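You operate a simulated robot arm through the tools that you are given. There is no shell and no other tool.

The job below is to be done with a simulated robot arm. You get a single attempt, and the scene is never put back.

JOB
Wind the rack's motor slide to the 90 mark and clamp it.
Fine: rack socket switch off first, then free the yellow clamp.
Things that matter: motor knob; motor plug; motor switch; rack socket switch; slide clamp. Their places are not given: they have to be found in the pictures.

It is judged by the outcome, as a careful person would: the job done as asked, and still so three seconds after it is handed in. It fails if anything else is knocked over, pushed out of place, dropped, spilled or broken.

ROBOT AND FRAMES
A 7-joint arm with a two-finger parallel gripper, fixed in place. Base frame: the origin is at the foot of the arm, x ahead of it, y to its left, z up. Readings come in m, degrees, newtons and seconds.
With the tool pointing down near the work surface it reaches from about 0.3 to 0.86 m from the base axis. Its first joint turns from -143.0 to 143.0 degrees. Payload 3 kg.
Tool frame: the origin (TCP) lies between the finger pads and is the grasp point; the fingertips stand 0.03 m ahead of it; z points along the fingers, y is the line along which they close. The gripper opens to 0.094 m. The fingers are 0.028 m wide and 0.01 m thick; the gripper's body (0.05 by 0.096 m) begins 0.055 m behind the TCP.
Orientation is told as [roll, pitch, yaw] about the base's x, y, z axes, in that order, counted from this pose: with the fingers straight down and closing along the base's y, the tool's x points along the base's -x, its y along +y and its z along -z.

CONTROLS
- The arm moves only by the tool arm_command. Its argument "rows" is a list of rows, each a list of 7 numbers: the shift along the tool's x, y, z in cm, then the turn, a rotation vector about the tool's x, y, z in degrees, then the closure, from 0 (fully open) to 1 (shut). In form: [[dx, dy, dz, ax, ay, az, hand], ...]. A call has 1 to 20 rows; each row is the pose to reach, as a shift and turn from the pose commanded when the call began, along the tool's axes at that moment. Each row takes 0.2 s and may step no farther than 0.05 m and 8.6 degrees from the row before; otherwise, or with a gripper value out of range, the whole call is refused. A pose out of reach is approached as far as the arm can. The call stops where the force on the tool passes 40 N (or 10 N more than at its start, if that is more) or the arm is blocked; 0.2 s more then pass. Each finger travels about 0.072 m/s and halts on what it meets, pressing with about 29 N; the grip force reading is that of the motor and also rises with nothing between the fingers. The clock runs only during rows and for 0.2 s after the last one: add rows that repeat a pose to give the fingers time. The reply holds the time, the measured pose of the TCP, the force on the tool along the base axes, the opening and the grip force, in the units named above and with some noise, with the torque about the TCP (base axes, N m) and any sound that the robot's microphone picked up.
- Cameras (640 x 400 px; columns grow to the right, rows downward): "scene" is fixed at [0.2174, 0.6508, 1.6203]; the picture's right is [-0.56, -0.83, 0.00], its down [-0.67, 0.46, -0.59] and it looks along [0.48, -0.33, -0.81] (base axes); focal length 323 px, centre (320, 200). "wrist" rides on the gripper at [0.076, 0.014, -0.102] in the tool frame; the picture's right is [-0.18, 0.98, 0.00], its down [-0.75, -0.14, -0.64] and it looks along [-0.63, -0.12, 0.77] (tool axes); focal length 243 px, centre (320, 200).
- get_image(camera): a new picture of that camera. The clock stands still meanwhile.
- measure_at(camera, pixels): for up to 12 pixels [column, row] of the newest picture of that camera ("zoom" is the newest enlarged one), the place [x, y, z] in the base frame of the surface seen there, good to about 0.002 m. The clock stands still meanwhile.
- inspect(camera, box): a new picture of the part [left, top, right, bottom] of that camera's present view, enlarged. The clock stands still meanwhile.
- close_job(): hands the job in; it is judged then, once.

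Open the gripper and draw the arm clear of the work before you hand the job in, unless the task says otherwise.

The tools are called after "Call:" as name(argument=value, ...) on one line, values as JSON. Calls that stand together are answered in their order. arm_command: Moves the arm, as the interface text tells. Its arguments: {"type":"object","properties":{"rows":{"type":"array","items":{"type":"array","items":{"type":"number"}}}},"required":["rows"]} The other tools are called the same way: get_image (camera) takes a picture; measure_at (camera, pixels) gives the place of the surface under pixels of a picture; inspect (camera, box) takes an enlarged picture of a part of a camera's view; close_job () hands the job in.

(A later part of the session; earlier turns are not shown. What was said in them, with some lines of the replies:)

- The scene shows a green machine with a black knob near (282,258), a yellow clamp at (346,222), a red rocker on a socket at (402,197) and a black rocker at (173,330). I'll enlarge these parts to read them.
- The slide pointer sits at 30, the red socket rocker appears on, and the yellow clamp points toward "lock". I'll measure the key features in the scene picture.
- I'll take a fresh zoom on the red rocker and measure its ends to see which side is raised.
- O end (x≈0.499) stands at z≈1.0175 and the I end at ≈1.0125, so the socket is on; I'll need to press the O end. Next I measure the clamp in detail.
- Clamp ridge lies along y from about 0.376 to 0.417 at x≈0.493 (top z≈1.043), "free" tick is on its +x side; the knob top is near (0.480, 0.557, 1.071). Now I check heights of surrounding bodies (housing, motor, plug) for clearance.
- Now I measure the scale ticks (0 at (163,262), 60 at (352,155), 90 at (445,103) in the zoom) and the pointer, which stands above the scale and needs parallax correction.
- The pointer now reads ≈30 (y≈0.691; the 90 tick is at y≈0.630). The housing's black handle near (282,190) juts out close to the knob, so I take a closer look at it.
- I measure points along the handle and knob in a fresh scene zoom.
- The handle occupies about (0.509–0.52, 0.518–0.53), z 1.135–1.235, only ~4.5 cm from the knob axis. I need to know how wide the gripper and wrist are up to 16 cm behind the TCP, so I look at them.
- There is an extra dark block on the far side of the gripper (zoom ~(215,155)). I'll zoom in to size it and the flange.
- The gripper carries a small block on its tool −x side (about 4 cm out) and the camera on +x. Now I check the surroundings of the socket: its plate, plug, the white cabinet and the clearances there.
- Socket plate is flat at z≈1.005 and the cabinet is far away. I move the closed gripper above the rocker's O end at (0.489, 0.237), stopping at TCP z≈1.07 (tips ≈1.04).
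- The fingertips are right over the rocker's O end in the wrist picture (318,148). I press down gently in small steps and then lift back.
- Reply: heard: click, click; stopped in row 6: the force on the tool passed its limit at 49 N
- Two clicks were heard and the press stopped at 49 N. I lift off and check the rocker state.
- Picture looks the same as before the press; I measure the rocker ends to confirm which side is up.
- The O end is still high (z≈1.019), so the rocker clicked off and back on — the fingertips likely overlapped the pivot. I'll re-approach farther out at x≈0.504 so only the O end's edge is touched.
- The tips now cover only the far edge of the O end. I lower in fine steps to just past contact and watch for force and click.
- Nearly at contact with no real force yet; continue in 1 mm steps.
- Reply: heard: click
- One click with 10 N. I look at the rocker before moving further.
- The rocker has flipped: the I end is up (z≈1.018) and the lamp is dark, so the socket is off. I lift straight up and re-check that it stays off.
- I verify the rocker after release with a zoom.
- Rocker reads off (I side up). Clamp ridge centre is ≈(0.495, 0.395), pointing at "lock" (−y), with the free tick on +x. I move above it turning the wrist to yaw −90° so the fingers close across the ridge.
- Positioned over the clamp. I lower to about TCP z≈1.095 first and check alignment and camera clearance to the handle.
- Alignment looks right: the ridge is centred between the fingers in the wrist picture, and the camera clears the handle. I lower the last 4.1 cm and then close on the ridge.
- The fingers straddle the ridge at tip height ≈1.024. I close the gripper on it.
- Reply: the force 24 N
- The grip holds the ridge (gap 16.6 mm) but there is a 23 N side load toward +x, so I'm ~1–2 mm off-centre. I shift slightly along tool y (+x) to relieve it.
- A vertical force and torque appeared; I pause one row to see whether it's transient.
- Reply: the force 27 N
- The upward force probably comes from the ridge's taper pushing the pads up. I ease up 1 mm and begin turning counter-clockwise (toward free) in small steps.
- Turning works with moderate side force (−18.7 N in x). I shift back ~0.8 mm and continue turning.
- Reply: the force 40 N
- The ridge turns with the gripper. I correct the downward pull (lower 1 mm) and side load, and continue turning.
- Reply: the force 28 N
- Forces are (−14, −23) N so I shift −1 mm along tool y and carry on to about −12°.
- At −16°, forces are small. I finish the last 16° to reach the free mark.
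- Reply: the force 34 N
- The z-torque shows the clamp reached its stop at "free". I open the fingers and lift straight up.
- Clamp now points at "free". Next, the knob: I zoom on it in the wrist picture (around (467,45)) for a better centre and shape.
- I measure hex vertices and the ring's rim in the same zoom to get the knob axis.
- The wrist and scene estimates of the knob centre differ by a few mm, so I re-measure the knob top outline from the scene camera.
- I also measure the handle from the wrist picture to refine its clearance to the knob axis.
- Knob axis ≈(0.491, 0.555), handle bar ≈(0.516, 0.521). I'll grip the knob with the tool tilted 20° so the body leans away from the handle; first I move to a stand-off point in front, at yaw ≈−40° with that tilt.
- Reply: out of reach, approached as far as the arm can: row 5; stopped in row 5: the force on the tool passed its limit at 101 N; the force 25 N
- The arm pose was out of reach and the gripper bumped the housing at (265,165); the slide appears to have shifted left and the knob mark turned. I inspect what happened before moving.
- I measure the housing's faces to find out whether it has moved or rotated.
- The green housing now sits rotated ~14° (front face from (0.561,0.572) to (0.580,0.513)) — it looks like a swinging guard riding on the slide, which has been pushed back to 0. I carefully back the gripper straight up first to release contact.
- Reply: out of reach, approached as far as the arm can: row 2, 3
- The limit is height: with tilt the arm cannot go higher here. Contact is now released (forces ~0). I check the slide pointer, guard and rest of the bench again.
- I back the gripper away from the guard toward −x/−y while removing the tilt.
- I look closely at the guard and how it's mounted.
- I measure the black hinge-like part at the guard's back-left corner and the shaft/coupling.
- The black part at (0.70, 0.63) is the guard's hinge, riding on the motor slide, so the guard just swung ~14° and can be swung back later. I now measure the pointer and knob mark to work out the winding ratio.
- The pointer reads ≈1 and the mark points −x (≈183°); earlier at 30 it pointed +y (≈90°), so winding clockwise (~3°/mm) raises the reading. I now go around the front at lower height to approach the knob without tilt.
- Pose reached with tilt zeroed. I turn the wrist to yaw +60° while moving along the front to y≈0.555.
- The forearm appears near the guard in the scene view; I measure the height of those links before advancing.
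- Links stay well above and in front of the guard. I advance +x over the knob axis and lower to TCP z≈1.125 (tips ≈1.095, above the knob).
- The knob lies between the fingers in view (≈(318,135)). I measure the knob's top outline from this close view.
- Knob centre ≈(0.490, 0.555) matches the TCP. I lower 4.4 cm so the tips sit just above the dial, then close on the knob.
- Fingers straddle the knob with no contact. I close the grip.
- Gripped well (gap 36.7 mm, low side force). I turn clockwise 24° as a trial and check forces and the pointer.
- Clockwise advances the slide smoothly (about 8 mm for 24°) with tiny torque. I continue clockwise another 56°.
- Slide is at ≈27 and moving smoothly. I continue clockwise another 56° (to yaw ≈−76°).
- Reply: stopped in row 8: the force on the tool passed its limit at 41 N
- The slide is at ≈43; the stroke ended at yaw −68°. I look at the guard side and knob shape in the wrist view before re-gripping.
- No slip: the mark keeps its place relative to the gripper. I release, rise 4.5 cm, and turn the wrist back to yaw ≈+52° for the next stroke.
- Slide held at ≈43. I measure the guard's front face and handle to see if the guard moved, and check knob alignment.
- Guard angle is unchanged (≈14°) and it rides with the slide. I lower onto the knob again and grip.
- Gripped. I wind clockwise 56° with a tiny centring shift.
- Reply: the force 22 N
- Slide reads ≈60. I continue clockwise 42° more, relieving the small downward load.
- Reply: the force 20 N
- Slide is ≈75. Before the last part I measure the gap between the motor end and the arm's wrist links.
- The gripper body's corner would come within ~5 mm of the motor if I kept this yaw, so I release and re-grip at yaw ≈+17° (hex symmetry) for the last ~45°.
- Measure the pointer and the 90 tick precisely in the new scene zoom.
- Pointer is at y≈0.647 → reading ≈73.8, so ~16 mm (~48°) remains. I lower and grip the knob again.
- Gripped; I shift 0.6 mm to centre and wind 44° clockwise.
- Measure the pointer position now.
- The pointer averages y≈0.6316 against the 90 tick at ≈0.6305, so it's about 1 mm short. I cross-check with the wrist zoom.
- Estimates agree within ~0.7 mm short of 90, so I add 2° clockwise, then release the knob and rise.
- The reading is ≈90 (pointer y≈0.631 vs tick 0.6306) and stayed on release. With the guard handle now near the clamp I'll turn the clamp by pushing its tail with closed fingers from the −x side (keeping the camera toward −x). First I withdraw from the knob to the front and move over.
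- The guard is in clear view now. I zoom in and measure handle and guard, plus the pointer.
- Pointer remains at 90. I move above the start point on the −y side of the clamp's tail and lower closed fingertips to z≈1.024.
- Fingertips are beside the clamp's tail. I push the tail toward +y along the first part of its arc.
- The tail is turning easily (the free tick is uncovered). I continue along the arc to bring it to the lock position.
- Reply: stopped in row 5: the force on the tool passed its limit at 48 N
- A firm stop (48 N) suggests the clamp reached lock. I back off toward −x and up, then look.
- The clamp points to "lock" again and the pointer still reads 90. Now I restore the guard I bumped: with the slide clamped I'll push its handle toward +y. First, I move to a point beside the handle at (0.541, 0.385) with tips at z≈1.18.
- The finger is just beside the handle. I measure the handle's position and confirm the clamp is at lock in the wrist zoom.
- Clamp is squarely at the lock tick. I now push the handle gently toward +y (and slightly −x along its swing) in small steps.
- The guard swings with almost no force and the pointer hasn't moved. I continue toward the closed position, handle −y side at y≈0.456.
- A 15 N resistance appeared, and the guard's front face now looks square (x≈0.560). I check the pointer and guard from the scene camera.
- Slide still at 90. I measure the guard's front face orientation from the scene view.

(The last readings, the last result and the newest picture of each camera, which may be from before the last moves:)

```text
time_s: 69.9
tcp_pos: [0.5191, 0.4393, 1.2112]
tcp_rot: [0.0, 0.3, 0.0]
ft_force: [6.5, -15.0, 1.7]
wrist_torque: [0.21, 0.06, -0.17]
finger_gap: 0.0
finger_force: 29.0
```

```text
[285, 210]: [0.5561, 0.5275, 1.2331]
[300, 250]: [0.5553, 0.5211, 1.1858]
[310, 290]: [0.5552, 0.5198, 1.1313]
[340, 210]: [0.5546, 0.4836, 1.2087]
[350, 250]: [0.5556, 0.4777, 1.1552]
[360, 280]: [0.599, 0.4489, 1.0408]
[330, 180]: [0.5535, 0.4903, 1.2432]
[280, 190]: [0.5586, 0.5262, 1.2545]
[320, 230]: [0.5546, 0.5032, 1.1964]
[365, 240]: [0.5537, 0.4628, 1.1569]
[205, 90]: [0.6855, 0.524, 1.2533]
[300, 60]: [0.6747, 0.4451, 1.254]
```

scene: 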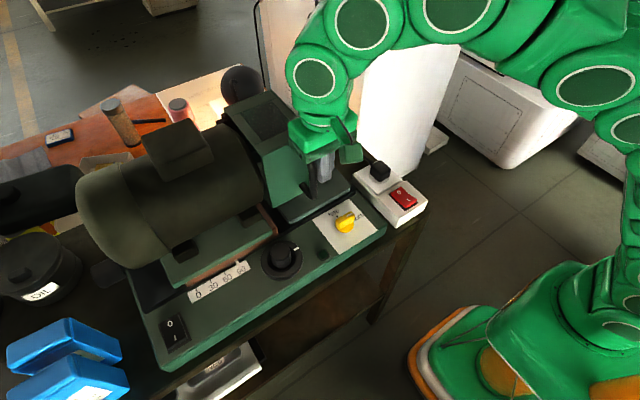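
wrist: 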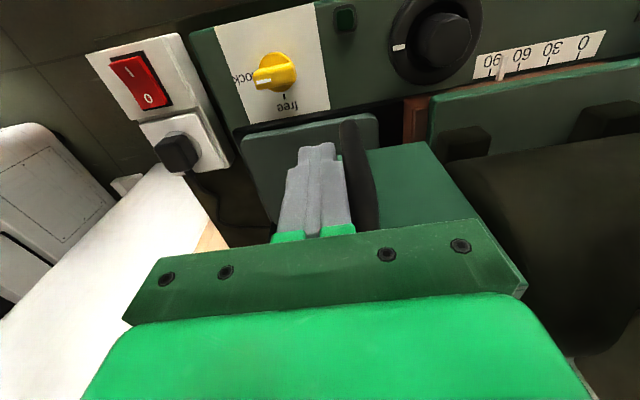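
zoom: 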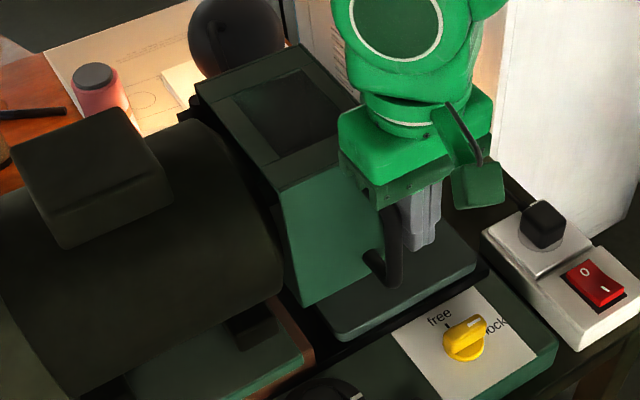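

The front face is square again (x≈0.555, left edge y≈0.528 = original −60 mm), so the guard is closed and the slide stayed at 90. I back the fingers off −y, then retreat toward −x and open.

Call:
arm_command(rows=[[0, -1, 0, 0, 0, 0, 1], [0, -3, 0, 0, 0, 0, 1], [2, -5, 0, 0, 0, 0, 1], [6, -6, 0, 0, 0, 0, 1], [10, -7, 0, 0, 0, 0, 1], [13, -9, 0, 0, 0, 0, 0.6], [14, -13, 0, 0, 0, 0, 0.3], [15, -17, 0, 0, 0, 0, 0], [15, -20, 0, 0, 0, 0, 0], [15, -20, 0, 0, 0, 0, 0]])

Call:
get_image(camera="scene")

Call:
get_image(camera="wrist")

Call:
inspect(camera="scene", box=[180, 240, 280, 310])

Call:
inspect(camera="scene", box=[300, 140, 440, 260])

```text
time_s: 72.1
tcp_pos: [0.368, 0.2435, 1.2093]
tcp_rot: [0.6, 1.2, 0.0]
ft_force: [-0.3, -0.6, 0.0]
wrist_torque: [0.05, 0.0, 0.02]
finger_gap: 0.0942
finger_force: 0.1
```

```text
taken
```

scene: 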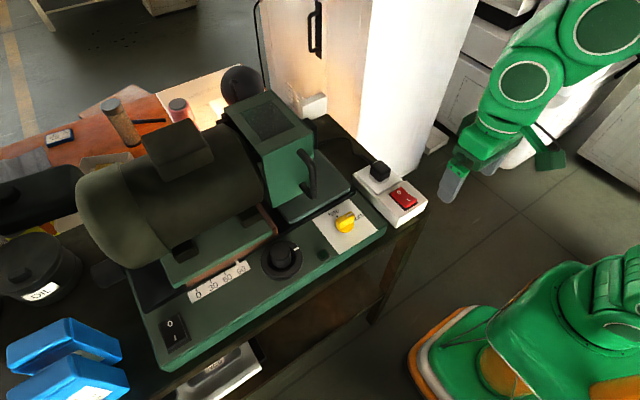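

```text
taken
```

wrist: 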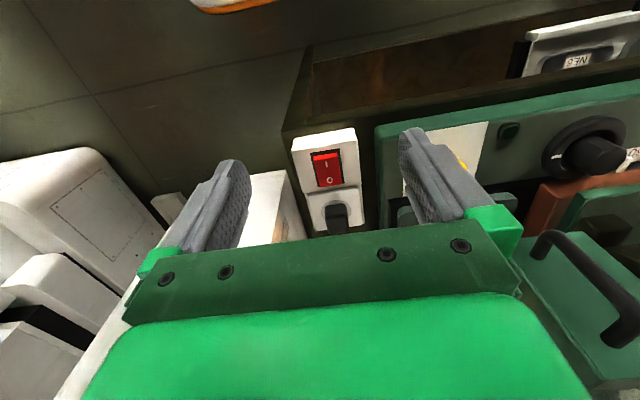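

```text
5.71 times, centred on (230, 275) of scene
```

zoom: 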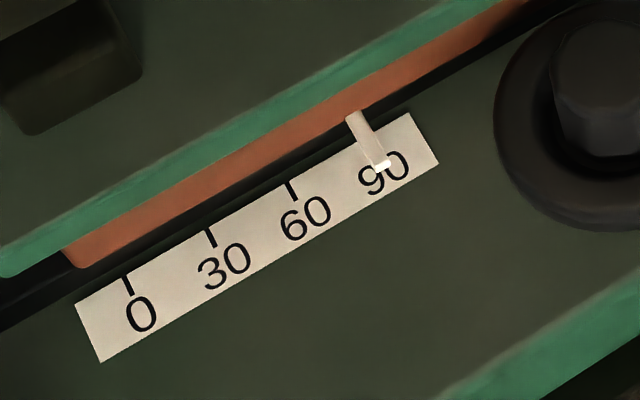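

```text
3.33 times, centred on (370, 200) of scene
```

zoom: 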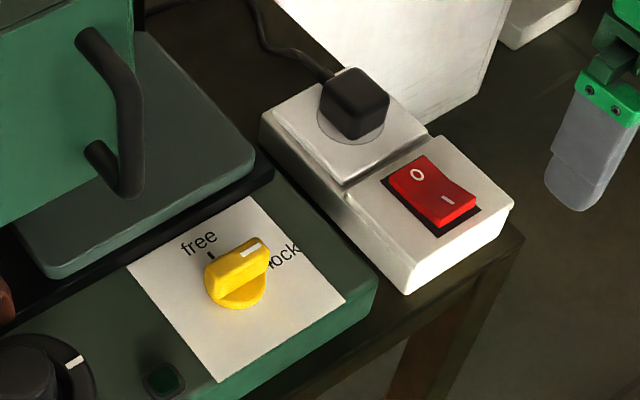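

Everything reads right: socket off, clamp at lock, pointer at 90, guard closed. I take one last look at the left side of the bench to be sure nothing there was disturbed by the motor's earlier shift.

Call:
inspect(camera="scene", box=[0, 140, 200, 320])

Call:
measure_at(camera="scene", pixels=[[105, 272], [40, 290], [30, 255], [82, 215], [242, 246], [236, 252], [70, 240], [100, 280]])

```text
2.22 times, centred on (100, 230) of scene
```

zoom: 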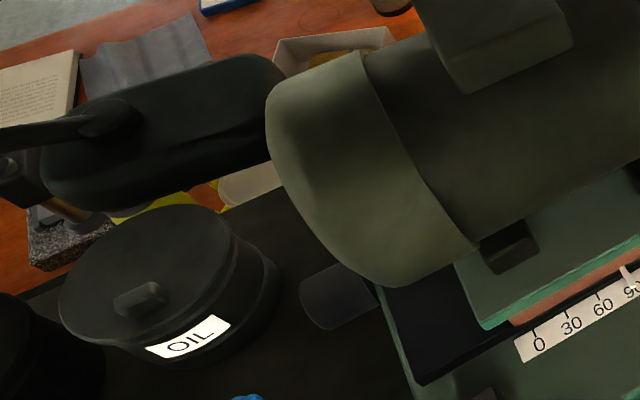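

```text
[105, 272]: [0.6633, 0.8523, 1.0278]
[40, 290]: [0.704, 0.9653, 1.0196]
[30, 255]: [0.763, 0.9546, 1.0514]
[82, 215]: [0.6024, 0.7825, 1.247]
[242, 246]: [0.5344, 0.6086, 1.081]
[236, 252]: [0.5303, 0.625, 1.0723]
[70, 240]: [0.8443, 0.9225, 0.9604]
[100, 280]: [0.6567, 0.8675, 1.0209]
```

I zoom on the dark object near (105,272) to make sure it's standing normally.

Call:
inspect(camera="scene", box=[80, 250, 140, 300])

Call:
measure_at(camera="zoom", pixels=[[200, 130], [230, 200], [170, 160], [300, 180], [350, 180], [260, 120], [270, 230], [400, 200], [120, 300], [330, 130], [240, 240], [190, 200]])

```text
8.00 times, centred on (110, 275) of scene
```

zoom: 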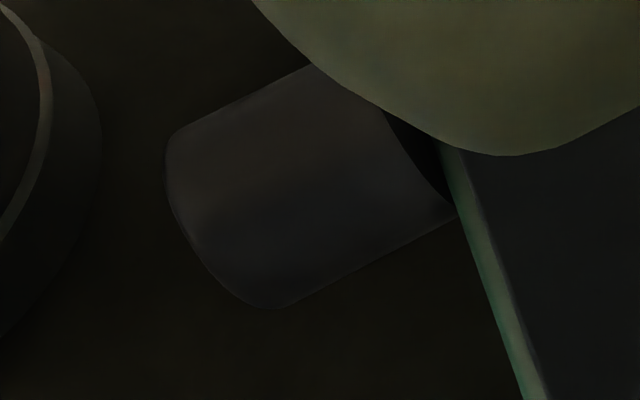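

```text
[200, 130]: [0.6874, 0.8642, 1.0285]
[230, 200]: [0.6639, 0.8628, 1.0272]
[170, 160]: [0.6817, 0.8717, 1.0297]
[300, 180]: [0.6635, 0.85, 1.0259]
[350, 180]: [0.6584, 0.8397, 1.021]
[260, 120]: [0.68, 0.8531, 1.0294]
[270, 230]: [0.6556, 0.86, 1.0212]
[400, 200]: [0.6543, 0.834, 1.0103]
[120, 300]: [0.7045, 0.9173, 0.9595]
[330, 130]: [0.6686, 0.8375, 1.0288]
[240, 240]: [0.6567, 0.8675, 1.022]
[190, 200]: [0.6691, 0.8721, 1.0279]
```

That object is a short horizontal cylinder on the rack's end at the leadscrew line (y 0.834–0.872), too low for the motor or slide to have touched. The socket is off, the slide is at 90, the clamp is locked, the guard is closed, and the arm is clear with the gripper open, so I hand the job in.

Call:
close_job()

```text
The job is handed in.
```

The motor slide is at the 90 mark and the yellow clamp is locked. I measured the pointer within about 0.5 mm of the mark, and it stayed there after I let go of the knob.

I did it in the order you gave: rack socket switch off, clamp freed, slide wound with the knob, clamp turned back to lock. The arm is clear and the gripper is open.

Two things did not go cleanly:

- **Socket switch:** my first press clicked it off and straight back on. A second press, nearer the edge, switched it off and it stayed off.
- **Collision with the green hinged guard:** before winding, one arm move went out of reach and the gripper hit the guard's handle with about 100 N. That pushed the unclamped slide from 30 back to about 0 and swung the guard open by about 14°. I wound the slide up to 90 and clamped it. Then I pushed the guard shut, and its front face measured square again, as at the start.

I did not touch the motor plug or the motor switch. I looked over the rest of the bench and saw nothing knocked over.
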